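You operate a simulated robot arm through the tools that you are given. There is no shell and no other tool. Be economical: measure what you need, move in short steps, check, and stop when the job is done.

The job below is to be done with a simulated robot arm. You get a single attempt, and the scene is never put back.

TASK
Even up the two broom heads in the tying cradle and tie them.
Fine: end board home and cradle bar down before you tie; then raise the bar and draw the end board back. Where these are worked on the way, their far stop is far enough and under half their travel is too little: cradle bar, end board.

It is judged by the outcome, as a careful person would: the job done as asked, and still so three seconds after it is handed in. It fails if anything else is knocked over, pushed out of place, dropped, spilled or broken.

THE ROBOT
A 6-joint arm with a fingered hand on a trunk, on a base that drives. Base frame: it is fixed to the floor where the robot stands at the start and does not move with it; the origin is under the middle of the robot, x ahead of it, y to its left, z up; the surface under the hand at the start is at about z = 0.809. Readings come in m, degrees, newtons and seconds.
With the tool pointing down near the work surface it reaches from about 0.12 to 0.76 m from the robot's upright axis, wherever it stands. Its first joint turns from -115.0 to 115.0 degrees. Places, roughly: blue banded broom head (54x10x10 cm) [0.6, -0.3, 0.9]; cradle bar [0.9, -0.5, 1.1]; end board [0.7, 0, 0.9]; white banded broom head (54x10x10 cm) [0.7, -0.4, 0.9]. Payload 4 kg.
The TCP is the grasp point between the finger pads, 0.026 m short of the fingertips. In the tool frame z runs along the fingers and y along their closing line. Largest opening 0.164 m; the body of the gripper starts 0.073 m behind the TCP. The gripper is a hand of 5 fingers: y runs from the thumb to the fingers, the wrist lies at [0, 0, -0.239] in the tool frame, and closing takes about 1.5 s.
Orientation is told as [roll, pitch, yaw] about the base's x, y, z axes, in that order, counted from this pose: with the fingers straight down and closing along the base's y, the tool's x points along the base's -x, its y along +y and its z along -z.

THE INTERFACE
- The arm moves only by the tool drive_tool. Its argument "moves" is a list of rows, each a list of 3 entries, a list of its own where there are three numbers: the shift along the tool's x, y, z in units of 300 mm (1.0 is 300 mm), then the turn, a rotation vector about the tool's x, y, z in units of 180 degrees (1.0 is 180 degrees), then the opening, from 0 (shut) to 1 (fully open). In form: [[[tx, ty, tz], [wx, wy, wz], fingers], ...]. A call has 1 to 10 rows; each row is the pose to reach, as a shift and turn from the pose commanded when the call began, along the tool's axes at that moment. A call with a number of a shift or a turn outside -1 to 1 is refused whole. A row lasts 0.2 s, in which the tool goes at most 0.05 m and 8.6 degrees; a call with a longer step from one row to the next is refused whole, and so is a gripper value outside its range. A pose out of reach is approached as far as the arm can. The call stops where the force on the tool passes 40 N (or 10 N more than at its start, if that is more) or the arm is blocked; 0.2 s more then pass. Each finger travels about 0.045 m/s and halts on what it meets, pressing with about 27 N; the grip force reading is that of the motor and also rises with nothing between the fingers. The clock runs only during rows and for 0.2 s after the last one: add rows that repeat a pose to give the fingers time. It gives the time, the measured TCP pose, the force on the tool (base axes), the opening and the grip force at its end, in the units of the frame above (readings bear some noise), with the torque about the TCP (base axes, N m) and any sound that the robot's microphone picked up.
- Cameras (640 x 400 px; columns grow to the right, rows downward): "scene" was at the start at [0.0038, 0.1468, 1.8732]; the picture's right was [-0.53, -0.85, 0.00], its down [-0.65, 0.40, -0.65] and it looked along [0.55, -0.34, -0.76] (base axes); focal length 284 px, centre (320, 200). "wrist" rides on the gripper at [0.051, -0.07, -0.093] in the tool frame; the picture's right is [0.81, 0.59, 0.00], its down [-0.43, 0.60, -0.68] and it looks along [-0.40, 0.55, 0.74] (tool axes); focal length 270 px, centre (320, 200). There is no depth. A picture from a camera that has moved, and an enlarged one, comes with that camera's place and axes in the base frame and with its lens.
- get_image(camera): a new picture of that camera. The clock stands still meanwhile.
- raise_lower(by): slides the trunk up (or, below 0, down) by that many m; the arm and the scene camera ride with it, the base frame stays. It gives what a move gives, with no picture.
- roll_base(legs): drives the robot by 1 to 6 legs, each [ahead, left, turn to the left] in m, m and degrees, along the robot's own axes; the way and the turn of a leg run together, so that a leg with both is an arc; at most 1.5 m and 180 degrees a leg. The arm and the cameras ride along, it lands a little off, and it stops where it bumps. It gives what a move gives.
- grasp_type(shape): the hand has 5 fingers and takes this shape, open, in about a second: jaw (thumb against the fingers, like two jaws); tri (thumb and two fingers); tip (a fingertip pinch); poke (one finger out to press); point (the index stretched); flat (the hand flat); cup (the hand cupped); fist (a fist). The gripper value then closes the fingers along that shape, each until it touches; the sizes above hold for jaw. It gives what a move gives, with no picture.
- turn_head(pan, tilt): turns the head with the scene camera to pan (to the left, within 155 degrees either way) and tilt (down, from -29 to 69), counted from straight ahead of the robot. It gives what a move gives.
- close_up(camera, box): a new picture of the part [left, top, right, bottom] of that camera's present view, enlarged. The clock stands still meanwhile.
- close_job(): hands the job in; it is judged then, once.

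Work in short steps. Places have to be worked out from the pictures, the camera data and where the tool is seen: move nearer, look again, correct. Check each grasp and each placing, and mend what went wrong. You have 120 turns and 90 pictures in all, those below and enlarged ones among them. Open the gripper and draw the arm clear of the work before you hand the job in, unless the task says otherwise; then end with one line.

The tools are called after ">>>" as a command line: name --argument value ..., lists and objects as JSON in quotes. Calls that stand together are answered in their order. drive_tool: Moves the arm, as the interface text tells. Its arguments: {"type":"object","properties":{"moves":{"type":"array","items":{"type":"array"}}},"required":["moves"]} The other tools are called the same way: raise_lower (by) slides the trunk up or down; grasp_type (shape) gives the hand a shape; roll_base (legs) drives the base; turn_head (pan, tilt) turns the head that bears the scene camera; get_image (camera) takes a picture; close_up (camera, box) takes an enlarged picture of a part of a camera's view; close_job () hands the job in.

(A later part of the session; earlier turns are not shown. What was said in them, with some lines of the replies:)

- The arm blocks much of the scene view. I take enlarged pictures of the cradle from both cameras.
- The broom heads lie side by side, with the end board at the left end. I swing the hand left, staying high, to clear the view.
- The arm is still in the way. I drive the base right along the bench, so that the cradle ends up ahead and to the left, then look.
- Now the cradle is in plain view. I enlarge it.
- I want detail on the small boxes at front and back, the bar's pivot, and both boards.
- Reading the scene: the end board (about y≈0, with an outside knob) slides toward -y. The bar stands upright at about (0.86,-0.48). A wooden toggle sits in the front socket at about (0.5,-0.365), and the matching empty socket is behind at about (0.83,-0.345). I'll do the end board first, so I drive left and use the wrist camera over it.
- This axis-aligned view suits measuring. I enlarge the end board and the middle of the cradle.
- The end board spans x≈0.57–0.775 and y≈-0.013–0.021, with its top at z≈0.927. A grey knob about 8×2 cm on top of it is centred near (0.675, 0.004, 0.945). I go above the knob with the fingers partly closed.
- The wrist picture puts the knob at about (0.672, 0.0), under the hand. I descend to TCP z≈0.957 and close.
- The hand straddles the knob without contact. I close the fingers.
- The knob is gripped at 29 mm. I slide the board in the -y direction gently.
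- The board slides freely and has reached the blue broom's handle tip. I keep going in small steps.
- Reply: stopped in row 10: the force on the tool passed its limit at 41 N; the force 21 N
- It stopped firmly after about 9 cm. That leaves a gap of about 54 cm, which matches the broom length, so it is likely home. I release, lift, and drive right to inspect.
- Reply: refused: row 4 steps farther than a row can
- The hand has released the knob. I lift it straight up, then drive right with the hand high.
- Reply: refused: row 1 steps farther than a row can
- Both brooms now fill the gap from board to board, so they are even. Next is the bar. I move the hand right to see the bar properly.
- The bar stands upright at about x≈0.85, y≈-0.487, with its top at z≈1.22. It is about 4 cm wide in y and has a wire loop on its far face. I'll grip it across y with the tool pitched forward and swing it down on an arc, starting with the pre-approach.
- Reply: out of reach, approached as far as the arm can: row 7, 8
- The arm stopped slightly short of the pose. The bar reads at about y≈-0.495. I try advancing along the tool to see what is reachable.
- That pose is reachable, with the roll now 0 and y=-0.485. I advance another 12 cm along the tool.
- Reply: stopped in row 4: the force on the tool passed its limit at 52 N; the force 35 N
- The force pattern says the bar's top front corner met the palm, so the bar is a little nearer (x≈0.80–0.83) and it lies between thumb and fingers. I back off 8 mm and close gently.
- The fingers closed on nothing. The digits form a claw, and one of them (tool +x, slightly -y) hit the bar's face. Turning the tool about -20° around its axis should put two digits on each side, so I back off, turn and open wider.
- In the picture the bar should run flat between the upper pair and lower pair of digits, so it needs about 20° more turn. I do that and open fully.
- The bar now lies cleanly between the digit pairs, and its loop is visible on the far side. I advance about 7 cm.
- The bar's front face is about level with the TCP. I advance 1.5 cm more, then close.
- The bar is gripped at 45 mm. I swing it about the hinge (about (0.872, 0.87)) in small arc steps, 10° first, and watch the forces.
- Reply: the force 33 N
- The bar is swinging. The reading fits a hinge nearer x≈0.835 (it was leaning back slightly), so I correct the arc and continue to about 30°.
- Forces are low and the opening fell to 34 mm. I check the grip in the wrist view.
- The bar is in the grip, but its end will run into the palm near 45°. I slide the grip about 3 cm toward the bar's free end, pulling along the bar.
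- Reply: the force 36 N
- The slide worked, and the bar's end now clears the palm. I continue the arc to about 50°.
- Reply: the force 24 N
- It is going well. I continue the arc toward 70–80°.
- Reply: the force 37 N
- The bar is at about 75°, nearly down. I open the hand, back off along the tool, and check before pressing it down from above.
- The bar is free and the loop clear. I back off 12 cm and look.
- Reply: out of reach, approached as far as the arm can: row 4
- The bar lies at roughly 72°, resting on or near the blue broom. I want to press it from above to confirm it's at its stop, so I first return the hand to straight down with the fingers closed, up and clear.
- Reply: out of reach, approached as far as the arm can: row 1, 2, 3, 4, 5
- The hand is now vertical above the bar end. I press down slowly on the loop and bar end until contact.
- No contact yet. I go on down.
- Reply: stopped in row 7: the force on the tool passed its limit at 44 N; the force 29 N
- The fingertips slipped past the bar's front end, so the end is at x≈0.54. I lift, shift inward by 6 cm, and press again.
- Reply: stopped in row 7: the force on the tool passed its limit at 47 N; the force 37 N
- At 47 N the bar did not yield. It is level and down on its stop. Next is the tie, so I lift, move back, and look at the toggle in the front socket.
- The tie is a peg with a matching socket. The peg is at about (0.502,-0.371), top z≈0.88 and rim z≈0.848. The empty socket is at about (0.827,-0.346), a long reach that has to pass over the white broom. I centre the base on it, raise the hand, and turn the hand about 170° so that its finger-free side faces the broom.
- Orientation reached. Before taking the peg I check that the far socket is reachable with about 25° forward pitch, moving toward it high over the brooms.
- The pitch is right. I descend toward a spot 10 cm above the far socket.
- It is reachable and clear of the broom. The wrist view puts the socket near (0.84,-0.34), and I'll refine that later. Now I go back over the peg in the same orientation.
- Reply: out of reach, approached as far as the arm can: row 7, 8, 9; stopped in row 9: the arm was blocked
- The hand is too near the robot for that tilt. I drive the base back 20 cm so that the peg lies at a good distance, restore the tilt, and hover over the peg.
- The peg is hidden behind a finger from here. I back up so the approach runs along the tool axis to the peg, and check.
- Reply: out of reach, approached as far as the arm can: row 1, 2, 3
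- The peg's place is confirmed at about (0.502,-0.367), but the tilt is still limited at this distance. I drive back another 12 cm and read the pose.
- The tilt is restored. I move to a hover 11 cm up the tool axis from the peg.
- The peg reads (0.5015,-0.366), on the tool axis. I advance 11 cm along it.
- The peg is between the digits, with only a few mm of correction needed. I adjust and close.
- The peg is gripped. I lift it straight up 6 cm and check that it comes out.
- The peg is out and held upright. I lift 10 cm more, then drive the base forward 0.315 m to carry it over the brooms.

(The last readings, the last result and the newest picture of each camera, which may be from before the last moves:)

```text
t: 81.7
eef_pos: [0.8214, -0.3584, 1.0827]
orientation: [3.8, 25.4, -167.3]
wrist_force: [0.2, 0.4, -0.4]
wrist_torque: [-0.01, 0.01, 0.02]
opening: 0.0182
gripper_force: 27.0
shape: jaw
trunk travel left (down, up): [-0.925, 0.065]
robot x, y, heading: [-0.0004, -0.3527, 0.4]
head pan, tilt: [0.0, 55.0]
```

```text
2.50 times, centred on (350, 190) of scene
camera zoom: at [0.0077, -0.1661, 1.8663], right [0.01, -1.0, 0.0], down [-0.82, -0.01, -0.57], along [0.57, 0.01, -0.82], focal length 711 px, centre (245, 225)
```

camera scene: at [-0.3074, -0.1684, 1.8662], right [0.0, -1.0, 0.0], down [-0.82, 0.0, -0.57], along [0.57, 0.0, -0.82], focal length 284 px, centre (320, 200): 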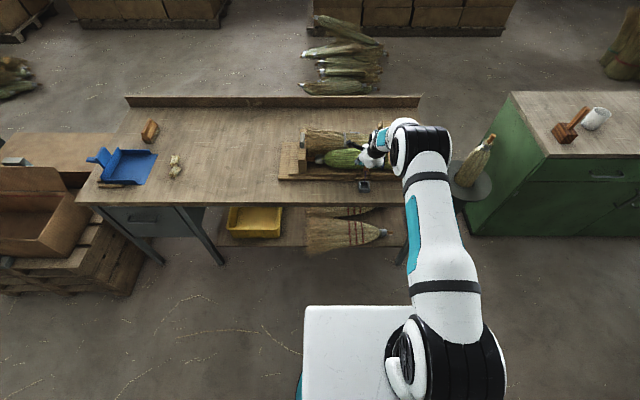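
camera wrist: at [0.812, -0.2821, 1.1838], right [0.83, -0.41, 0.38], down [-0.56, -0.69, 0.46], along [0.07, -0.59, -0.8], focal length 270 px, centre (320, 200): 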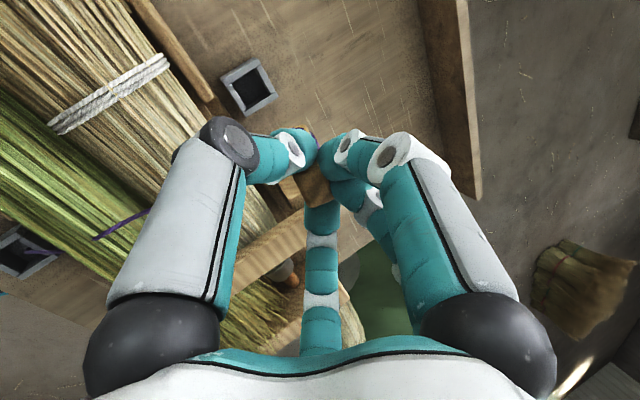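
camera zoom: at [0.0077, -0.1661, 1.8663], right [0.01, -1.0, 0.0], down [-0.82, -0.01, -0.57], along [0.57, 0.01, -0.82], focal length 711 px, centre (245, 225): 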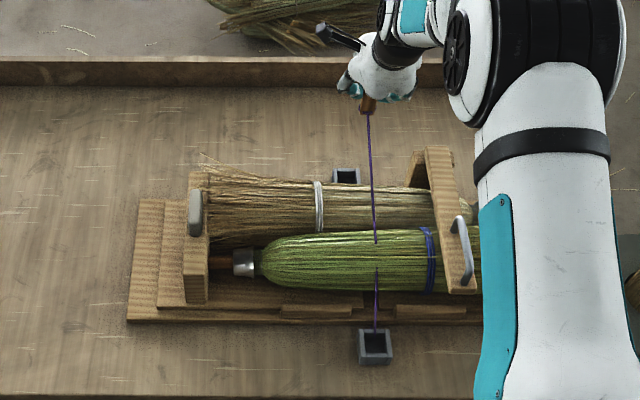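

The purple twine trails from the peg across the brooms, which confirms the tying principle. The wrist view puts the far socket at about (0.84,-0.342). I lower toward it, stopping with the peg just above the rim to check the alignment.

>>> drive_tool --moves '[[[-0.034, -0.015, 0.101], [0, 0, 0], 0], [[-0.067, -0.031, 0.203], [0, 0, 0], 0], [[-0.1, -0.046, 0.304], [0, 0, 0], 0], [[-0.134, -0.061, 0.405], [0, 0, 0], 0], [[-0.134, -0.061, 0.405], [0, 0, 0], 0]]'

>>> get_image --camera "wrist"

>>> close_up --camera "scene" --box '[320, 130, 380, 190]'

```text
t: 82.9
eef_pos: [0.8339, -0.3453, 0.955]
orientation: [3.8, 25.4, -167.2]
wrist_force: [-0.2, 0.7, -0.6]
wrist_torque: [-0.03, -0.02, -0.01]
opening: 0.018
gripper_force: 26.9
shape: jaw
trunk travel left (down, up): [-0.925, 0.065]
robot x, y, heading: [-0.0014, -0.3542, 0.6]
head pan, tilt: [0.0, 55.0]
```

```text
23 pictures are left
camera wrist: at [0.8248, -0.2682, 1.056], right [0.83, -0.41, 0.38], down [-0.56, -0.69, 0.46], along [0.07, -0.59, -0.8], focal length 270 px, centre (320, 200)
```

wrist: 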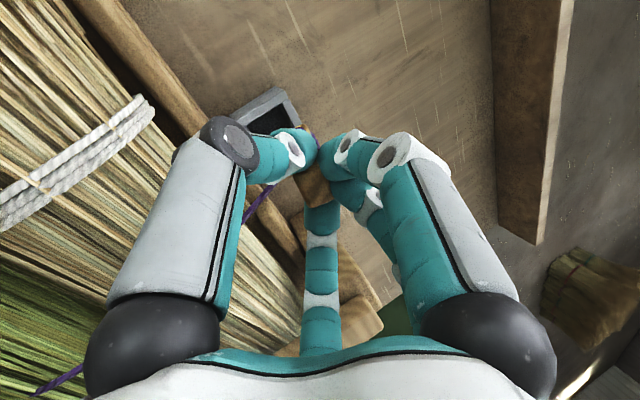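

```text
6.67 times, centred on (350, 160) of scene
camera zoom: at [0.0059, -0.1662, 1.8663], right [0.01, -1.0, 0.0], down [-0.82, -0.01, -0.57], along [0.57, 0.01, -0.82], focal length 1896 px, centre (120, 467)
```

zoom: 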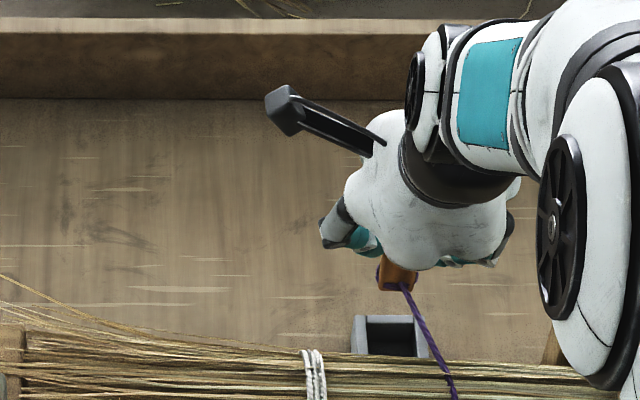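

Calibrating against the front socket's seated pose gives a target of about (0.834,-0.347), within 2 mm of where I am. I lower vertically.

>>> drive_tool --moves '[[[-0.014, 0.003, 0.03], [0, 0, 0], 0], [[-0.029, 0, 0.06], [0, 0, 0], 0], [[-0.043, -0.003, 0.09], [0, 0, 0], 0], [[-0.058, -0.004, 0.12], [0, 0, 0], 0], [[-0.072, -0.006, 0.15], [0, 0, 0], 0], [[-0.086, -0.008, 0.18], [0, 0, 0], 0], [[-0.095, -0.009, 0.198], [0, 0, 0], 0]]'

>>> get_image --camera "wrist"

>>> close_up --camera "scene" --box '[320, 130, 380, 190]'

```text
t: 84.5
eef_pos: [0.8351, -0.3453, 0.8907]
orientation: [3.9, 25.4, -167.2]
wrist_force: [-1.3, -0.1, 0.0]
wrist_torque: [0.0, 0.14, 0.01]
opening: 0.018
gripper_force: 26.9
shape: jaw
trunk travel left (down, up): [-0.925, 0.065]
robot x, y, heading: [0.0029, -0.3535, 0.4]
head pan, tilt: [0.0, 55.0]
```

```text
21 pictures are left
camera wrist: at [0.8255, -0.2695, 0.9903], right [0.83, -0.41, 0.38], down [-0.56, -0.69, 0.46], along [0.07, -0.59, -0.8], focal length 270 px, centre (320, 200)
```

wrist: 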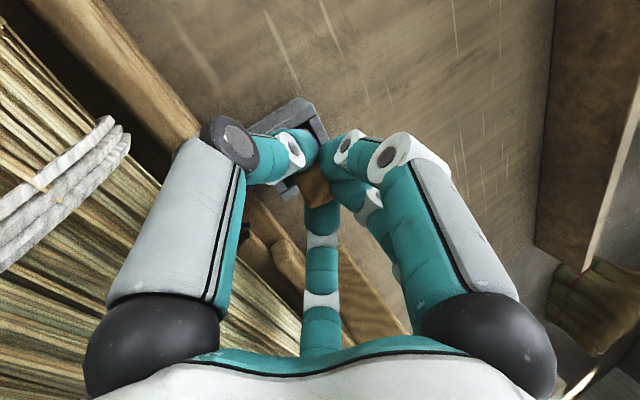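

```text
6.67 times, centred on (350, 160) of scene
camera zoom: at [0.0065, -0.1661, 1.8663], right [0.01, -1.0, 0.0], down [-0.82, -0.01, -0.57], along [0.57, 0.01, -0.82], focal length 1896 px, centre (120, 467)
```

zoom: 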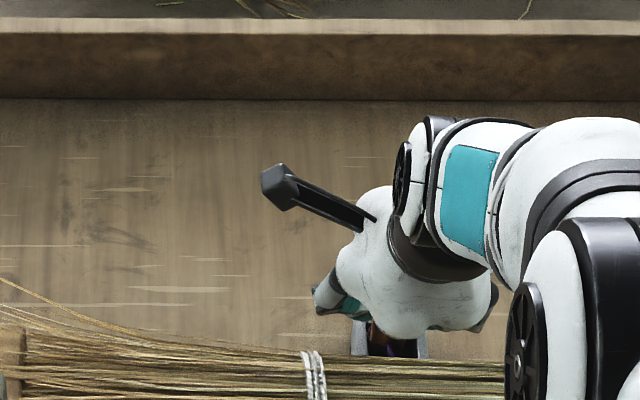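

The peg is in the socket with no force. I lower the last few millimetres.

>>> drive_tool --moves '[[[-0.005, 0, 0.01], [0, 0, 0], 0], [[-0.01, 0, 0.02], [0, 0, 0], 0], [[-0.013, 0, 0.028], [0, 0, 0], 0], [[-0.013, 0, 0.028], [0, 0, 0], 0]]'

```text
t: 85.5
eef_pos: [0.836, -0.348, 0.8849]
orientation: [4.1, 25.8, -167.1]
wrist_force: [1.7, 3.5, 26.7]
wrist_torque: [0.16, 1.57, -0.16]
opening: 0.0181
gripper_force: 27.4
shape: jaw
trunk travel left (down, up): [-0.925, 0.065]
robot x, y, heading: [-0.0009, -0.3551, 0.2]
head pan, tilt: [0.0, 55.0]
```

The peg is seated on the socket floor at the same depth as in the front socket. I open and withdraw along the tool axis.

>>> drive_tool --moves '[[[0, 0, -0.005], [0, 0, 0], 0.2], [[0, 0, -0.01], [0, 0, 0], 0.35], [[0, 0, -0.01], [0, 0, 0], 0.45], [[0, 0, -0.01], [0, 0, 0], 0.45], [[0, 0, -0.01], [0, 0, 0], 0.45], [[0, 0, -0.01], [0, 0, 0], 0.45]]'

>>> drive_tool --moves '[[[0, 0, -0.06], [0, 0, 0], 0.45], [[0, 0, -0.14], [0, 0, 0], 0.45], [[0, 0, -0.24], [0, 0, 0], 0.45], [[0, 0, -0.36], [0, 0, 0], 0.45], [[0, 0, -0.5], [0, 0, 0], 0.45], [[0, 0, -0.64], [0, 0, 0], 0.45]]'

>>> get_image --camera "wrist"

>>> close_up --camera "scene" --box '[270, 120, 410, 260]'

```text
t: 86.9
eef_pos: [0.8327, -0.3471, 0.8816]
orientation: [3.7, 25.2, -167.2]
wrist_force: [8.3, -1.0, -2.3]
wrist_torque: [0.02, -0.04, 0.02]
opening: 0.0721
gripper_force: 0.0
shape: jaw
trunk travel left (down, up): [-0.925, 0.065]
robot x, y, heading: [-0.0057, -0.3574, 0.6]
head pan, tilt: [0.0, 55.0]
```

```text
t: 88.3
eef_pos: [0.7456, -0.3532, 1.055]
orientation: [3.9, 25.4, -167.1]
wrist_force: [-0.1, -0.5, 0.1]
wrist_torque: [0.01, -0.03, 0.03]
opening: 0.0734
gripper_force: 0.0
shape: jaw
trunk travel left (down, up): [-0.925, 0.065]
robot x, y, heading: [-0.0035, -0.3546, 0.4]
head pan, tilt: [0.0, 55.0]
```

```text
19 pictures are left
camera wrist: at [0.7382, -0.2765, 1.1565], right [0.83, -0.41, 0.38], down [-0.56, -0.69, 0.46], along [0.07, -0.59, -0.8], focal length 270 px, centre (320, 200)
```

wrist: 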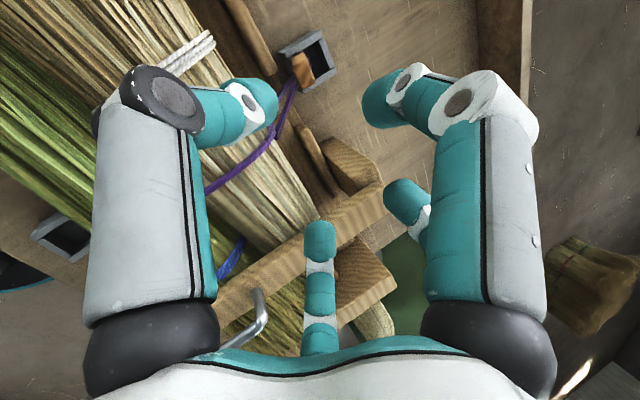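

```text
2.86 times, centred on (340, 190) of scene
camera zoom: at [0.0045, -0.1661, 1.8662], right [0.01, -1.0, 0.0], down [-0.82, -0.01, -0.57], along [0.57, 0.01, -0.82], focal length 812 px, centre (263, 229)
```

zoom: 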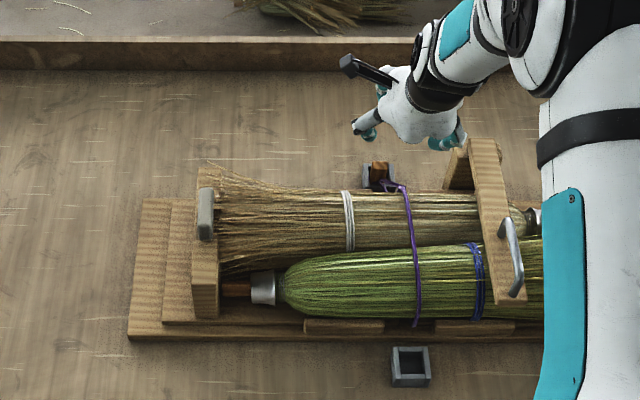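

The twine now wraps over both brooms, with the peg in the far socket. I take one close look at how the peg sits.

>>> close_up --camera "wrist" --box '[250, 10, 370, 110]'

>>> close_up --camera "scene" --box '[340, 160, 400, 240]'

```text
4.00 times, centred on (310, 60) of wrist
camera zoom: at [0.7382, -0.2765, 1.1565], right [0.83, -0.41, 0.38], down [-0.56, -0.69, 0.46], along [0.07, -0.59, -0.8], focal length 1081 px, centre (360, 760)
```

zoom: 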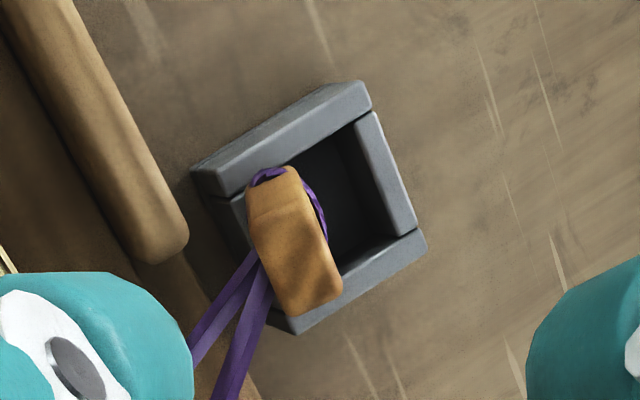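

```text
5.00 times, centred on (370, 200) of scene
camera zoom: at [0.0045, -0.1661, 1.8662], right [0.01, -1.0, 0.0], down [-0.82, -0.01, -0.57], along [0.57, 0.01, -0.82], focal length 1422 px, centre (70, 200)
```

zoom: 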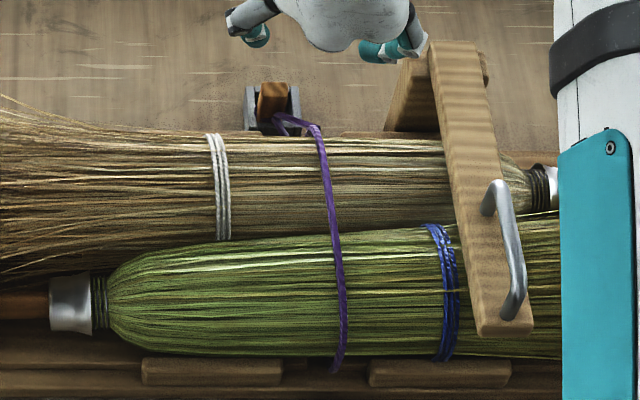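

The peg sits in the socket, held by twine tension, so the brooms are tied. Next I raise the bar, starting by turning the hand back the other way while lifting clear.

>>> drive_tool --moves '[[[-0.012, -0.004, -0.05], [0, 0, -0.047], 0.5], [[-0.024, -0.008, -0.1], [0, 0, -0.094], 0.5], [[-0.037, -0.011, -0.15], [0, 0, -0.141], 0.5], [[-0.049, -0.015, -0.2], [0, 0, -0.188], 0.5], [[-0.061, -0.019, -0.25], [0, 0, -0.235], 0.5], [[-0.073, -0.023, -0.3], [0, 0, -0.282], 0.5], [[-0.085, -0.027, -0.35], [0, 0, -0.329], 0.5], [[-0.098, -0.03, -0.4], [0, 0, -0.376], 0.5], [[-0.11, -0.034, -0.45], [0, 0, -0.423], 0.5], [[-0.122, -0.038, -0.505], [0, 0, -0.47], 0.5]]'

>>> drive_tool --moves '[[[0, 0, 0], [0, 0, -0.047], 0.5], [[0, 0, 0], [0, 0, -0.094], 0.5], [[0, 0, 0], [0, 0, -0.141], 0.5], [[0, 0, 0], [0, 0, -0.188], 0.5], [[0, 0, 0], [0, 0, -0.235], 0.5], [[0, 0, 0], [0, 0, -0.282], 0.5], [[0, 0, 0], [0, 0, -0.329], 0.5], [[0, 0, 0], [0, 0, -0.376], 0.5], [[0, 0, 0], [0, 0, -0.423], 0.5], [[0, 0, 0], [0, 0, -0.469], 0.5]]'

>>> roll_base --legs '[[0, -0.155, -0.3]]'

```text
t: 90.5
eef_pos: [0.6491, -0.3562, 1.1766]
orientation: [25.7, -1.3, -83.5]
wrist_force: [0.3, -0.4, -0.2]
wrist_torque: [0.0, -0.05, -0.02]
opening: 0.0816
gripper_force: 0.0
shape: jaw
trunk travel left (down, up): [-0.925, 0.065]
robot x, y, heading: [-0.0032, -0.3543, 0.5]
head pan, tilt: [0.0, 55.0]
```

```text
t: 92.7
eef_pos: [0.6504, -0.355, 1.1759]
orientation: [1.3, -25.5, 0.7]
wrist_force: [0.4, -0.6, 0.2]
wrist_torque: [0.01, -0.01, -0.02]
opening: 0.0816
gripper_force: 0.1
shape: jaw
trunk travel left (down, up): [-0.925, 0.065]
robot x, y, heading: [-0.002, -0.3564, 0.6]
head pan, tilt: [0.0, 55.0]
```

```text
t: 94.1
eef_pos: [0.6509, -0.5105, 1.1764]
orientation: [1.5, -25.7, 0.7]
wrist_force: [0.6, -0.1, -0.3]
wrist_torque: [0.02, 0.02, -0.02]
opening: 0.0814
gripper_force: 0.1
shape: jaw
trunk travel left (down, up): [-0.925, 0.065]
robot x, y, heading: [-0.0017, -0.5075, 0.3]
head pan, tilt: [0.0, 55.0]
```

Now I pitch to about 47° and add the -40° roll used for the bar grip, hovering in front of the bar's end.

>>> drive_tool --moves '[[[0.137, 0.012, 0.02], [0.002, -0.023, 0], 0.7], [[0.275, 0.025, 0.039], [0.004, -0.046, 0], 0.85], [[0.412, 0.037, 0.059], [0.006, -0.07, 0], 0.85], [[0.55, 0.05, 0.078], [0.008, -0.093, 0], 0.85], [[0.687, 0.062, 0.098], [0.009, -0.116, 0], 0.85]]'

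>>> drive_tool --moves '[[[0, 0, 0], [0, 0, -0.045], 0.85], [[0, 0, 0], [0, 0, -0.09], 0.85], [[0, 0, 0], [0, 0, -0.135], 0.85], [[0, 0, 0], [0, 0, -0.18], 0.85], [[0, 0, 0], [0, 0, -0.222], 0.85]]'

>>> get_image --camera "wrist"

```text
t: 95.3
eef_pos: [0.4784, -0.4891, 1.0621]
orientation: [0.0, -46.5, 0.2]
wrist_force: [0.2, 0.0, -0.2]
wrist_torque: [-0.02, 0.03, -0.02]
opening: 0.1389
gripper_force: 0.1
shape: jaw
out of reach, approached as far as the arm can: row 1, 2
trunk travel left (down, up): [-0.925, 0.065]
robot x, y, heading: [0.0003, -0.506, 0.3]
head pan, tilt: [0.0, 55.0]
```

```text
t: 96.5
eef_pos: [0.4778, -0.4921, 1.0605]
orientation: [-34.3, -33.7, 50.9]
wrist_force: [-0.7, 0.2, -0.1]
wrist_torque: [0.02, -0.01, -0.02]
opening: 0.1392
gripper_force: 0.1
shape: jaw
trunk travel left (down, up): [-0.925, 0.065]
robot x, y, heading: [-0.0019, -0.506, 0.3]
head pan, tilt: [0.0, 55.0]
```

```text
15 pictures are left
camera wrist: at [0.4151, -0.5761, 1.1289], right [-0.69, -0.07, -0.72], down [-0.53, 0.73, 0.43], along [0.5, 0.68, -0.54], focal length 270 px, centre (320, 200)
```

wrist: 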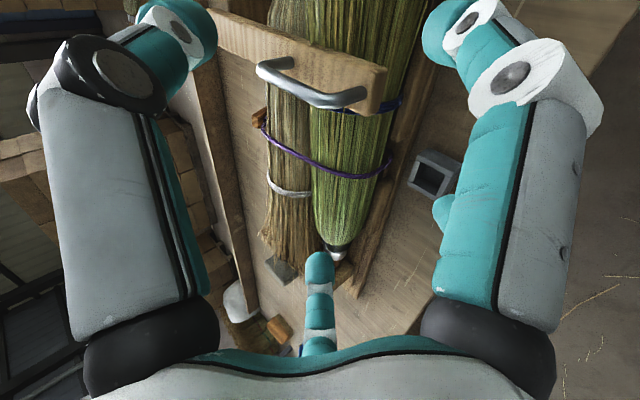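

The view matches the earlier release view. I advance onto the bar end, as before, and grip.

>>> drive_tool --moves '[[[0.01, 0.008, 0.1], [0, 0, 0], 0.85], [[0.02, 0.017, 0.2], [0, 0, 0], 0.85], [[0.03, 0.025, 0.3], [0, 0, 0], 0.85], [[0.04, 0.034, 0.4], [0, 0, 0], 0.85], [[0.047, 0.04, 0.471], [0, 0, 0], 0.85]]'

>>> drive_tool --moves '[[[0, 0, 0], [0, 0, 0], 0.6], [[0, 0, 0], [0, 0, 0], 0.4], [[0, 0, 0], [0, 0, 0], 0.2], [[0, 0, 0], [0, 0, 0], 0], [[0, 0, 0], [0, 0, 0], 0], [[0, 0, 0], [0, 0, 0], 0], [[0, 0, 0], [0, 0, 0], 0], [[0, 0, 0], [0, 0, 0], 0], [[0, 0, 0], [0, 0, 0], 0]]'

>>> get_image --camera "wrist"

```text
t: 97.7
eef_pos: [0.5665, -0.4917, 0.951]
orientation: [-34.0, -33.8, 50.7]
wrist_force: [0.4, -0.3, -1.2]
wrist_torque: [0.02, -0.01, 0.01]
opening: 0.1394
gripper_force: 0.2
shape: jaw
trunk travel left (down, up): [-0.925, 0.065]
robot x, y, heading: [-0.0064, -0.506, 0.5]
head pan, tilt: [0.0, 55.0]
```

```text
t: 99.7
eef_pos: [0.5656, -0.492, 0.9521]
orientation: [-34.2, -34.0, 50.8]
wrist_force: [-0.2, -3.3, 2.8]
wrist_torque: [-0.23, -1.05, -0.26]
opening: 0.0316
gripper_force: 27.1
shape: jaw
trunk travel left (down, up): [-0.925, 0.065]
robot x, y, heading: [-0.0034, -0.5034, 0.4]
head pan, tilt: [0.0, 55.0]
```

```text
14 pictures are left
camera wrist: at [0.5029, -0.5759, 1.0197], right [-0.68, -0.07, -0.73], down [-0.53, 0.73, 0.43], along [0.5, 0.68, -0.54], focal length 270 px, centre (320, 200)
```

wrist: 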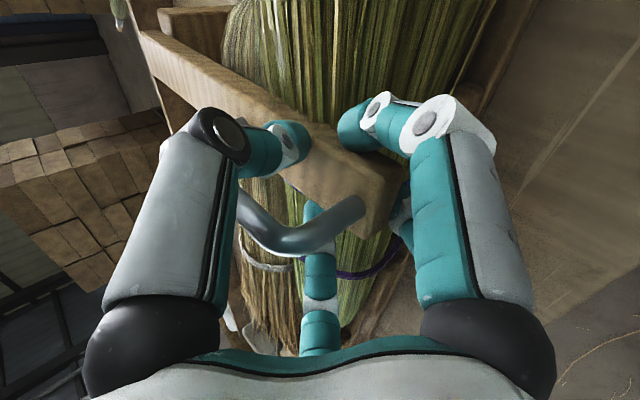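

The bar is gripped at 32 mm. A fit of the recorded points gives the hinge at about (0.846, 0.893). I raise along that arc, first to 50° from vertical.

>>> drive_tool --moves '[[[-0.046, -0.0386, -0.034], [0, 0, 0], 0], [[-0.0917, -0.077, -0.0626], [0, 0, 0], 0], [[-0.152, -0.1275, -0.09], [0, 0, 0], 0], [[-0.212, -0.178, -0.1148], [0, 0, 0], 0], [[-0.2755, -0.231, -0.128], [0, 0, 0], 0], [[-0.339, -0.2846, -0.1385], [0, 0, 0], 0]]'

>>> get_image --camera "wrist"

```text
t: 100.6
eef_pos: [0.5803, -0.4903, 1.0137]
orientation: [-33.2, -33.0, 50.4]
wrist_force: [-26.6, 1.5, 7.3]
wrist_torque: [0.06, -0.04, -0.06]
opening: 0.0308
gripper_force: 27.6
shape: jaw
trunk travel left (down, up): [-0.925, 0.065]
robot x, y, heading: [-0.0062, -0.5041, 0.3]
head pan, tilt: [0.0, 55.0]
stopped in row 4: the force on the tool passed its limit at 42 N (the readings are from after the stop); the commanded pose is now the measured one
```

```text
13 pictures are left
camera wrist: at [0.5187, -0.5751, 1.0823], right [-0.7, -0.07, -0.71], down [-0.52, 0.73, 0.44], along [0.49, 0.68, -0.55], focal length 270 px, centre (320, 200)
```

wrist: 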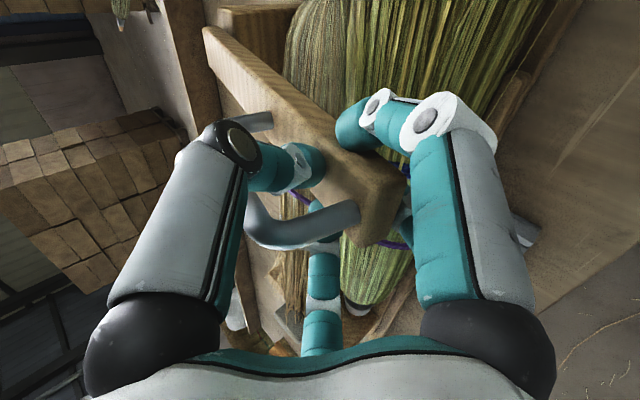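

The bar is following, at about 65° from vertical. The force was a radial push, so I use a slightly larger radius and continue to 40°.

>>> drive_tool --moves '[[[-0.025, -0.021, -0.02], [0, 0, 0], 0], [[-0.0681, -0.0572, -0.0336], [0, 0, 0], 0], [[-0.133, -0.1116, -0.046], [0, 0, 0], 0], [[-0.1978, -0.166, -0.0583], [0, 0, 0], 0], [[-0.263, -0.221, -0.056], [0, 0, 0], 0], [[-0.3285, -0.2757, -0.0535], [0, 0, 0], 0]]'

```text
t: 101.3
eef_pos: [0.5913, -0.4897, 1.0419]
orientation: [-33.0, -32.9, 50.2]
wrist_force: [-27.5, 0.8, 11.4]
wrist_torque: [0.04, 0.11, -0.02]
opening: 0.0306
gripper_force: 26.7
shape: jaw
trunk travel left (down, up): [-0.925, 0.065]
robot x, y, heading: [-0.0036, -0.5111, 0.0]
head pan, tilt: [0.0, 55.0]
stopped in row 3: the force on the tool passed its limit at 42 N (the readings are from after the stop); the commanded pose is now the measured one
```

The free path implies a hinge nearer z≈0.92. I relax the radial load and follow that arc.

>>> drive_tool --moves '[[[0, 0, -0.019], [0, 0, 0], 0], [[-0.0563, -0.0473, -0.0295], [0, 0, 0], 0], [[-0.1185, -0.0995, -0.0449], [0, 0, 0], 0], [[-0.1814, -0.1523, -0.0537], [0, 0, 0], 0], [[-0.2447, -0.2054, -0.0547], [0, 0, 0], 0], [[-0.3078, -0.2584, -0.049], [0, 0, 0], 0]]'

>>> get_image --camera "wrist"

```text
t: 102.7
eef_pos: [0.6732, -0.4901, 1.1406]
orientation: [-33.3, -33.1, 50.5]
wrist_force: [-4.0, 7.9, 1.5]
wrist_torque: [-0.06, 0.74, 0.18]
opening: 0.03
gripper_force: 26.6
shape: jaw
trunk travel left (down, up): [-0.925, 0.065]
robot x, y, heading: [-0.0058, -0.5045, 0.5]
head pan, tilt: [0.0, 55.0]
```

```text
12 pictures are left
camera wrist: at [0.6111, -0.5747, 1.2092], right [-0.7, -0.07, -0.71], down [-0.52, 0.73, 0.44], along [0.49, 0.68, -0.55], focal length 270 px, centre (320, 200)
```

wrist: 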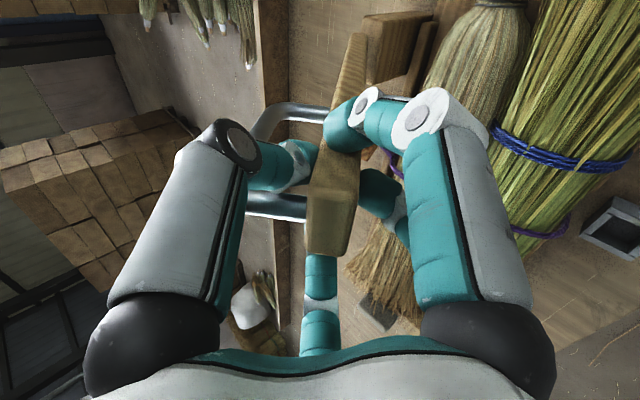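

The forces are low and the arc fits. I continue to about 10° from vertical.

>>> drive_tool --moves '[[[-0.06, -0.05, 0.018], [0, 0, 0], 0], [[-0.121, -0.1015, 0.0462], [0, 0, 0], 0], [[-0.179, -0.15, 0.076], [0, 0, 0], 0], [[-0.2367, -0.1987, 0.1062], [0, 0, 0], 0], [[-0.29, -0.243, 0.149], [0, 0, 0], 0], [[-0.3429, -0.2878, 0.1917], [0, 0, 0], 0]]'

```text
t: 104.1
eef_pos: [0.8034, -0.4887, 1.1862]
orientation: [-32.3, -32.5, 50.0]
wrist_force: [-12.4, 6.9, -27.2]
wrist_torque: [0.11, 3.89, 0.86]
opening: 0.0307
gripper_force: 27.1
shape: jaw
trunk travel left (down, up): [-0.925, 0.065]
robot x, y, heading: [-0.0015, -0.5071, 0.3]
head pan, tilt: [0.0, 55.0]
```

I'm slightly over-pulling radially. I lower the path a little and carry the bar over vertical to its back stop.

>>> drive_tool --moves '[[[0.0156, 0.0131, 0.045], [0, 0, 0], 0], [[-0.0157, -0.0132, 0.098], [0, 0, 0], 0], [[-0.032, -0.027, 0.13], [0, 0, 0], 0], [[-0.0487, -0.0409, 0.163], [0, 0, 0], 0], [[-0.063, -0.053, 0.187], [0, 0, 0], 0], [[-0.0766, -0.0643, 0.211], [0, 0, 0], 0]]'

>>> get_image --camera "wrist"

```text
t: 105.5
eef_pos: [0.8682, -0.4898, 1.1733]
orientation: [-33.2, -33.2, 50.3]
wrist_force: [-27.6, 7.6, 17.1]
wrist_torque: [0.91, 4.51, -0.15]
opening: 0.035
gripper_force: 26.9
shape: jaw
out of reach, approached as far as the arm can: row 3, 4, 5
trunk travel left (down, up): [-0.925, 0.065]
robot x, y, heading: [-0.0065, -0.5087, 0.4]
head pan, tilt: [0.0, 55.0]
```

```text
11 pictures are left
camera wrist: at [0.8064, -0.5746, 1.2422], right [-0.7, -0.07, -0.71], down [-0.52, 0.73, 0.44], along [0.49, 0.68, -0.55], focal length 270 px, centre (320, 200)
```

wrist: 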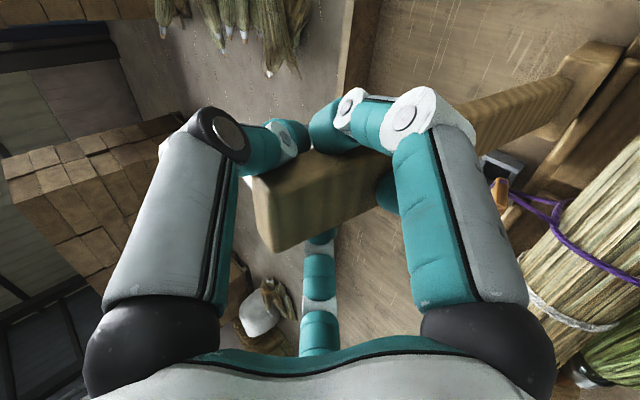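

The bar is upright and against its back stop, with 28 N reaction. I open and withdraw along the tool axis.

>>> drive_tool --moves '[[[0, 0, 0], [0, 0, 0], 0.3], [[0, 0, 0], [0, 0, 0], 0.6], [[0, 0, 0], [0, 0, 0], 0.85], [[0, 0, 0], [0, 0, 0], 0.85], [[0, 0, 0], [0, 0, 0], 0.85], [[0, 0, 0], [0, 0, 0], 0.85], [[0, 0, 0], [0, 0, 0], 0.85], [[0, 0, 0], [0, 0, 0], 0.85]]'

>>> drive_tool --moves '[[[0, 0, -0.08], [0, 0, 0], 0.85], [[0, 0, -0.2], [0, 0, 0], 0.85], [[0, 0, -0.33], [0, 0, 0], 0.85], [[0, 0, -0.46], [0, 0, 0], 0.85]]'

>>> get_image --camera "scene"

```text
t: 106.0
eef_pos: [0.8639, -0.4914, 1.1751]
orientation: [-33.2, -33.0, 50.3]
wrist_force: [-30.7, -1.8, 18.2]
wrist_torque: [-0.03, 1.08, 0.06]
opening: 0.0642
gripper_force: 0.0
shape: jaw
trunk travel left (down, up): [-0.925, 0.065]
robot x, y, heading: [-0.0061, -0.5093, 0.4]
head pan, tilt: [0.0, 55.0]
stopped in row 2: the force on the tool passed its limit at 46 N (the readings are from after the stop); the commanded pose is now the measured one
```

```text
t: 107.0
eef_pos: [0.7712, -0.4906, 1.2701]
orientation: [-33.1, -32.9, 50.1]
wrist_force: [-0.5, -0.4, 0.1]
wrist_torque: [0.02, -0.01, 0.0]
opening: 0.139
gripper_force: 0.1
shape: jaw
trunk travel left (down, up): [-0.925, 0.065]
robot x, y, heading: [-0.0007, -0.5058, 0.4]
head pan, tilt: [0.0, 55.0]
```

```text
10 pictures are left
camera scene: at [0.0035, -0.3191, 1.8662], right [0.01, -1.0, 0.0], down [-0.82, -0.01, -0.57], along [0.57, 0.0, -0.82], focal length 284 px, centre (320, 200)
```

scene: 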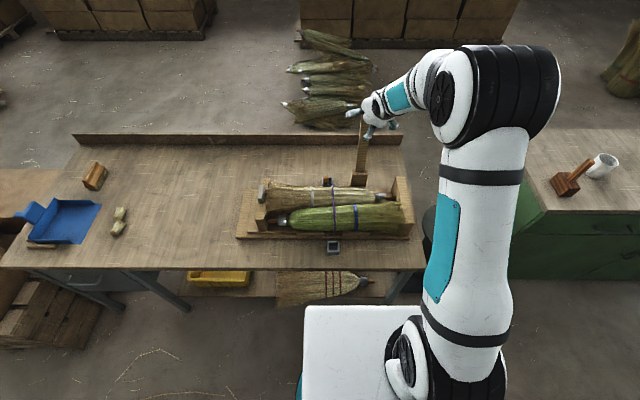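

The bar stands upright on its own. I back away, restore the straight-down hand, then drive left for the end board.

>>> drive_tool --moves '[[[0.059, 0.05, -0.11], [0, 0, 0.03], 0.8], [[0.118, 0.1, -0.22], [0, 0, 0.07], 0.7], [[0.177, 0.149, -0.33], [0, 0, 0.115], 0.6], [[0.236, 0.198, -0.44], [0, 0, 0.16], 0.5], [[0.295, 0.248, -0.553], [0, 0, 0.2], 0.5], [[0.295, 0.248, -0.553], [0, 0, 0.222], 0.5]]'

>>> drive_tool --moves '[[[0, 0, 0], [0, 0.045, 0], 0.5], [[0, 0, 0], [0, 0.09, 0], 0.5], [[0, 0, 0], [0, 0.135, 0], 0.5], [[0, 0, 0], [0, 0.18, 0], 0.5], [[0, 0, 0], [0, 0.22, 0], 0.5], [[0, 0, 0], [0, 0.258, 0], 0.5]]'

>>> roll_base --legs '[[0, 0.37, -0.3]]'

>>> close_up --camera "scene" --box '[300, 100, 480, 260]'

```text
t: 108.4
eef_pos: [0.5772, -0.4898, 1.3017]
orientation: [-0.3, -45.1, 0.3]
wrist_force: [0.7, -0.2, -0.9]
wrist_torque: [0.02, 0.03, -0.02]
opening: 0.0822
gripper_force: 0.0
shape: jaw
out of reach, approached as far as the arm can: row 2
trunk travel left (down, up): [-0.925, 0.065]
robot x, y, heading: [-0.002, -0.5084, 0.0]
head pan, tilt: [0.0, 55.0]
```

```text
t: 109.8
eef_pos: [0.5761, -0.4938, 1.3004]
orientation: [-1.0, 1.5, 0.6]
wrist_force: [0.1, 3.1, -0.9]
wrist_torque: [-0.22, 0.06, 0.01]
opening: 0.0816
gripper_force: 0.0
shape: jaw
out of reach, approached as far as the arm can: row 1, 2, 3
trunk travel left (down, up): [-0.925, 0.065]
robot x, y, heading: [-0.0048, -0.5078, 0.3]
head pan, tilt: [0.0, 55.0]
```

```text
t: 112.2
eef_pos: [0.5743, -0.1191, 1.3017]
orientation: [-0.2, 1.4, -0.3]
wrist_force: [0.3, 1.0, 0.0]
wrist_torque: [-0.07, -0.01, 0.03]
opening: 0.0821
gripper_force: 0.1
shape: jaw
trunk travel left (down, up): [-0.925, 0.065]
robot x, y, heading: [-0.0027, -0.1316, 0.0]
head pan, tilt: [0.0, 55.0]
```

```text
2.50 times, centred on (390, 180) of scene
camera zoom: at [0.0067, 0.0568, 1.8662], right [0.0, -1.0, 0.0], down [-0.82, 0.0, -0.57], along [0.57, 0.0, -0.82], focal length 711 px, centre (145, 250)
```

zoom: 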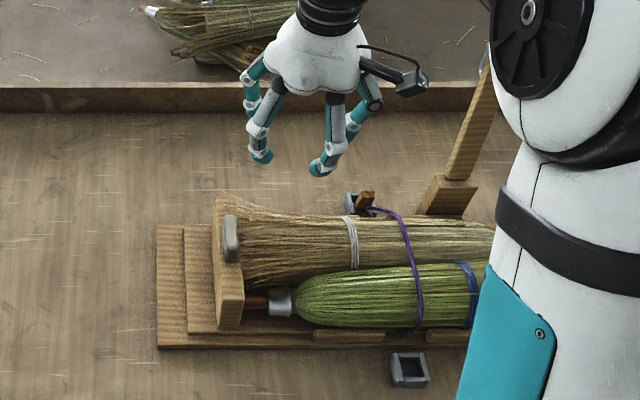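

The bar is up, the peg is holding, and the end board is still home. I move over the knob at about (0.675,-0.087).

>>> drive_tool --moves '[[[-0.056, 0.018, 0.14], [0, 0, 0], 0.5], [[-0.112, 0.036, 0.28], [0, 0, 0], 0.5], [[-0.168, 0.054, 0.42], [0, 0, 0], 0.5], [[-0.224, 0.071, 0.56], [0, 0, 0], 0.5], [[-0.28, 0.089, 0.7], [0, 0, 0], 0.5], [[-0.336, 0.107, 0.835], [0, 0, 0], 0.5]]'

>>> get_image --camera "wrist"

```text
t: 113.6
eef_pos: [0.6694, -0.0873, 1.0491]
orientation: [-0.1, 1.3, -0.2]
wrist_force: [-0.4, -0.4, 0.1]
wrist_torque: [-0.04, 0.02, 0.0]
opening: 0.0821
gripper_force: 0.0
shape: jaw
trunk travel left (down, up): [-0.925, 0.065]
robot x, y, heading: [0.0005, -0.1341, -0.2]
head pan, tilt: [0.0, 55.0]
```

```text
8 pictures are left
camera wrist: at [0.6212, -0.1549, 1.1429], right [-0.81, 0.59, 0.02], down [0.45, 0.6, 0.67], along [0.38, 0.54, -0.75], focal length 270 px, centre (320, 200)
```

wrist: 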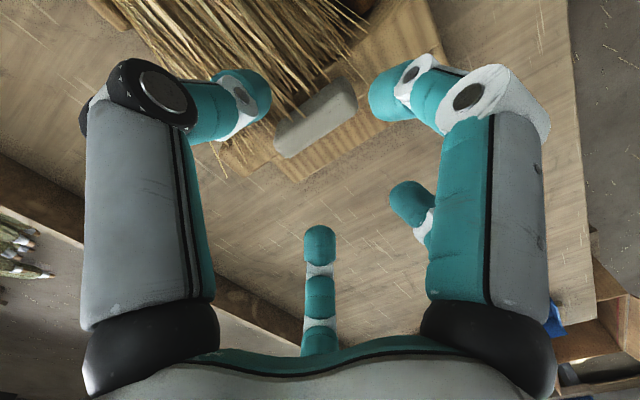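

The knob is at (0.671,-0.086), directly below. I descend and grip.

>>> drive_tool --moves '[[[0, 0, 0.1], [0, 0, 0], 0.5], [[0, 0, 0.2], [0, 0, 0], 0.5], [[0, 0, 0.3], [0, 0, 0], 0.5], [[0, 0, 0.3], [0, 0, 0], 0.3], [[0, 0, 0.3], [0, 0, 0], 0.15], [[0, 0, 0.3], [0, 0, 0], 0], [[0, 0, 0.3], [0, 0, 0], 0], [[0, 0, 0.3], [0, 0, 0], 0], [[0, 0, 0.3], [0, 0, 0], 0]]'

```text
t: 115.6
eef_pos: [0.6672, -0.0885, 0.9615]
orientation: [-0.2, 1.2, -0.3]
wrist_force: [-1.2, -1.2, 8.4]
wrist_torque: [0.07, 0.02, 0.07]
opening: 0.0068
gripper_force: 27.3
shape: jaw
trunk travel left (down, up): [-0.925, 0.065]
robot x, y, heading: [-0.0027, -0.1304, -0.3]
head pan, tilt: [0.0, 55.0]
```

The opening of 7 mm is narrower than before (23–29 mm). I check the grip.

>>> get_image --camera "wrist"

```text
7 pictures are left
camera wrist: at [0.619, -0.1567, 1.0552], right [-0.81, 0.59, 0.01], down [0.45, 0.59, 0.67], along [0.39, 0.54, -0.74], focal length 270 px, centre (320, 200)
```

wrist: 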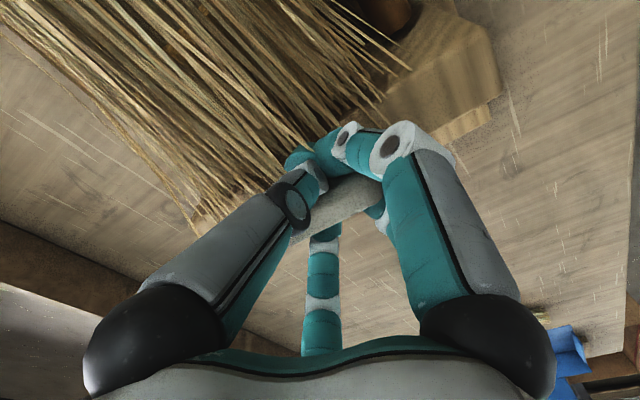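

The knob is held between the digits. I draw the board back in +y gently.

>>> drive_tool --moves '[[[0, 0.02, 0], [0, 0, 0], 0], [[0, 0.045, 0], [0, 0, 0], 0], [[0, 0.075, 0], [0, 0, 0], 0], [[0, 0.105, 0], [0, 0, 0], 0], [[0, 0.135, 0], [0, 0, 0], 0], [[0, 0.165, 0], [0, 0, 0], 0], [[0, 0.195, 0], [0, 0, 0], 0], [[0, 0.225, 0], [0, 0, 0], 0], [[0, 0.25, 0], [0, 0, 0], 0], [[0, 0.27, 0], [0, 0, 0], 0]]'

>>> close_up --camera "scene" --box '[300, 120, 440, 260]'

```text
t: 117.8
eef_pos: [0.6675, -0.0077, 0.9614]
orientation: [0.0, 1.0, -0.2]
wrist_force: [7.4, -0.1, 27.2]
wrist_torque: [0.17, -0.07, 0.03]
opening: 0.0067
gripper_force: 26.7
shape: jaw
trunk travel left (down, up): [-0.925, 0.065]
robot x, y, heading: [-0.0045, -0.1295, -0.1]
head pan, tilt: [0.0, 55.0]
```

```text
2.86 times, centred on (370, 190) of scene
camera zoom: at [0.0044, 0.0551, 1.8665], right [0.0, -1.0, 0.0], down [-0.82, 0.0, -0.57], along [0.57, 0.0, -0.82], focal length 812 px, centre (177, 229)
```

zoom: 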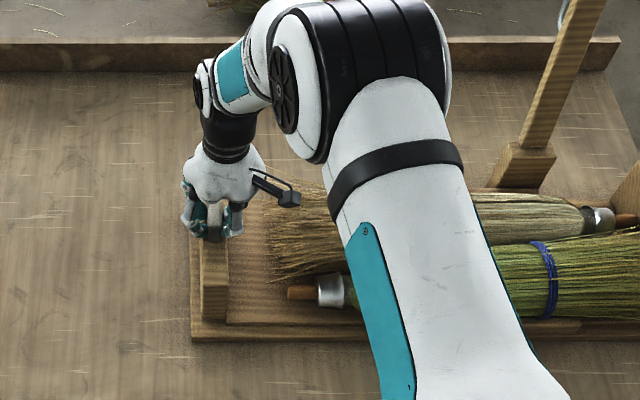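

The board came back. I pull a little further to its outer stop.

>>> drive_tool --moves '[[[0, 0.015, -0.003], [0, 0, 0], 0], [[0, 0.03, -0.006], [0, 0, 0], 0], [[0, 0.045, -0.008], [0, 0, 0], 0], [[0, 0.055, -0.008], [0, 0, 0], 0]]'

>>> drive_tool --moves '[[[0, 0, 0], [0, 0, 0], 0.3], [[0, 0, 0], [0, 0, 0], 0.5], [[0, 0, 0], [0, 0, 0], 0.55], [[0, 0, 0], [0, 0, 0], 0.55], [[0, 0, 0], [0, 0, 0], 0.55], [[0, 0, 0], [0, 0, 0], 0.55], [[0, 0, 0], [0, 0, 0], 0.55]]'

```text
t: 118.6
eef_pos: [0.6666, -0.0046, 0.9626]
orientation: [-0.4, 1.4, -0.5]
wrist_force: [-3.4, -16.0, 11.1]
wrist_torque: [-0.32, 0.05, 0.07]
opening: 0.0058
gripper_force: 26.9
shape: jaw
trunk travel left (down, up): [-0.925, 0.065]
robot x, y, heading: [-0.0042, -0.1308, -0.2]
head pan, tilt: [0.0, 55.0]
stopped in row 4: the force on the tool passed its limit at 42 N (the readings are from after the stop); the commanded pose is now the measured one
```

```text
t: 120.2
eef_pos: [0.6673, -0.0006, 0.9604]
orientation: [-0.4, 1.3, -0.5]
wrist_force: [0.1, 1.3, 0.1]
wrist_torque: [-0.02, 0.01, -0.02]
opening: 0.0898
gripper_force: 0.1
shape: jaw
trunk travel left (down, up): [-0.925, 0.065]
robot x, y, heading: [-0.0047, -0.1321, -0.4]
head pan, tilt: [0.0, 55.0]
```

It hit its outer stop at 42 N and is released. I lift straight up, move left clear of the cradle, and take a final look.

>>> drive_tool --moves '[[[0, 0, -0.12], [0, 0, 0], 0.55], [[0, 0, -0.26], [0, 0, 0], 0.55], [[0, 0, -0.4], [0, 0, 0], 0.55], [[0, 0, -0.54], [0, 0, 0], 0.55], [[0, 0, -0.68], [0, 0, 0], 0.55], [[0, 0, -0.82], [0, 0, 0], 0.55], [[0.1, 0, -0.92], [0, 0, 0], 0.55], [[0.25, 0, -0.92], [0, 0, 0], 0.55], [[0.4, 0, -0.92], [0, 0, 0], 0.55]]'

>>> roll_base --legs '[[-0.1, -0.35, 0]]'

>>> drive_tool --moves '[[[0, -0.15, 0], [0, 0, 0], 0.55], [[0, -0.3, 0], [0, 0, 0], 0.55], [[0, -0.45, 0], [0, 0, 0], 0.55], [[0, -0.6, 0], [0, 0, 0], 0.55], [[0, -0.75, 0], [0, 0, 0], 0.55], [[0, -0.9, 0], [0, 0, 0], 0.55]]'

>>> get_image --camera "scene"

>>> close_up --camera "scene" --box '[230, 110, 430, 260]'

```text
t: 122.2
eef_pos: [0.5502, 0.0014, 1.2409]
orientation: [-0.3, 1.2, -0.5]
wrist_force: [-0.2, -0.7, 0.8]
wrist_torque: [-0.04, -0.04, -0.02]
opening: 0.0895
gripper_force: 0.0
shape: jaw
trunk travel left (down, up): [-0.925, 0.065]
robot x, y, heading: [-0.0071, -0.1331, -0.1]
head pan, tilt: [0.0, 55.0]
```

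```text
t: 124.5
eef_pos: [0.4532, -0.3474, 1.2402]
orientation: [-0.3, 1.3, -0.8]
wrist_force: [-0.4, -0.7, -0.3]
wrist_torque: [0.02, -0.01, 0.03]
opening: 0.09
gripper_force: 0.0
shape: jaw
trunk travel left (down, up): [-0.925, 0.065]
robot x, y, heading: [-0.1041, -0.4774, -0.6]
head pan, tilt: [0.0, 55.0]
```

```text
t: 125.9
eef_pos: [0.4494, -0.6206, 1.2437]
orientation: [-0.1, 1.3, -0.9]
wrist_force: [1.1, 0.3, 0.4]
wrist_torque: [0.02, 0.04, -0.01]
opening: 0.0899
gripper_force: 0.1
shape: jaw
trunk travel left (down, up): [-0.925, 0.065]
robot x, y, heading: [-0.1047, -0.4783, -0.9]
head pan, tilt: [0.0, 55.0]
```

```text
5 pictures are left
camera scene: at [-0.0929, -0.2925, 1.8665], right [-0.01, -1.0, 0.0], down [-0.82, 0.01, -0.57], along [0.57, 0.0, -0.82], focal length 284 px, centre (320, 200)
```

scene: 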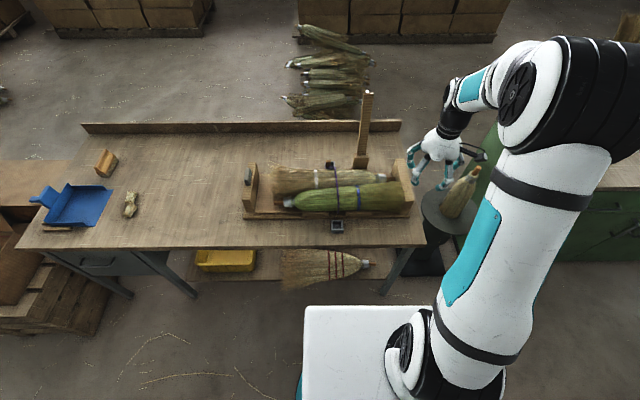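

```text
2.67 times, centred on (330, 185) of scene
camera zoom: at [-0.0929, -0.2925, 1.8665], right [-0.01, -1.0, 0.0], down [-0.82, 0.01, -0.57], along [0.57, 0.0, -0.82], focal length 758 px, centre (293, 240)
```

zoom: 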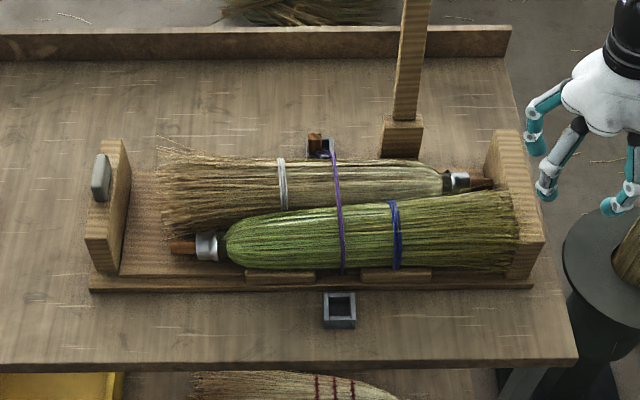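

Final check: the end board is back at its stop, the bar is upright, and the peg is held in the far socket with the twine round both evened brooms. Nothing else has moved and the hand is clear, so I hand the job in.

>>> close_job

```text
The job is handed in.
```

The two broom heads are evened up and tied in the cradle, the bar is raised, the end board is drawn back to its outer stop, and the job is handed in.
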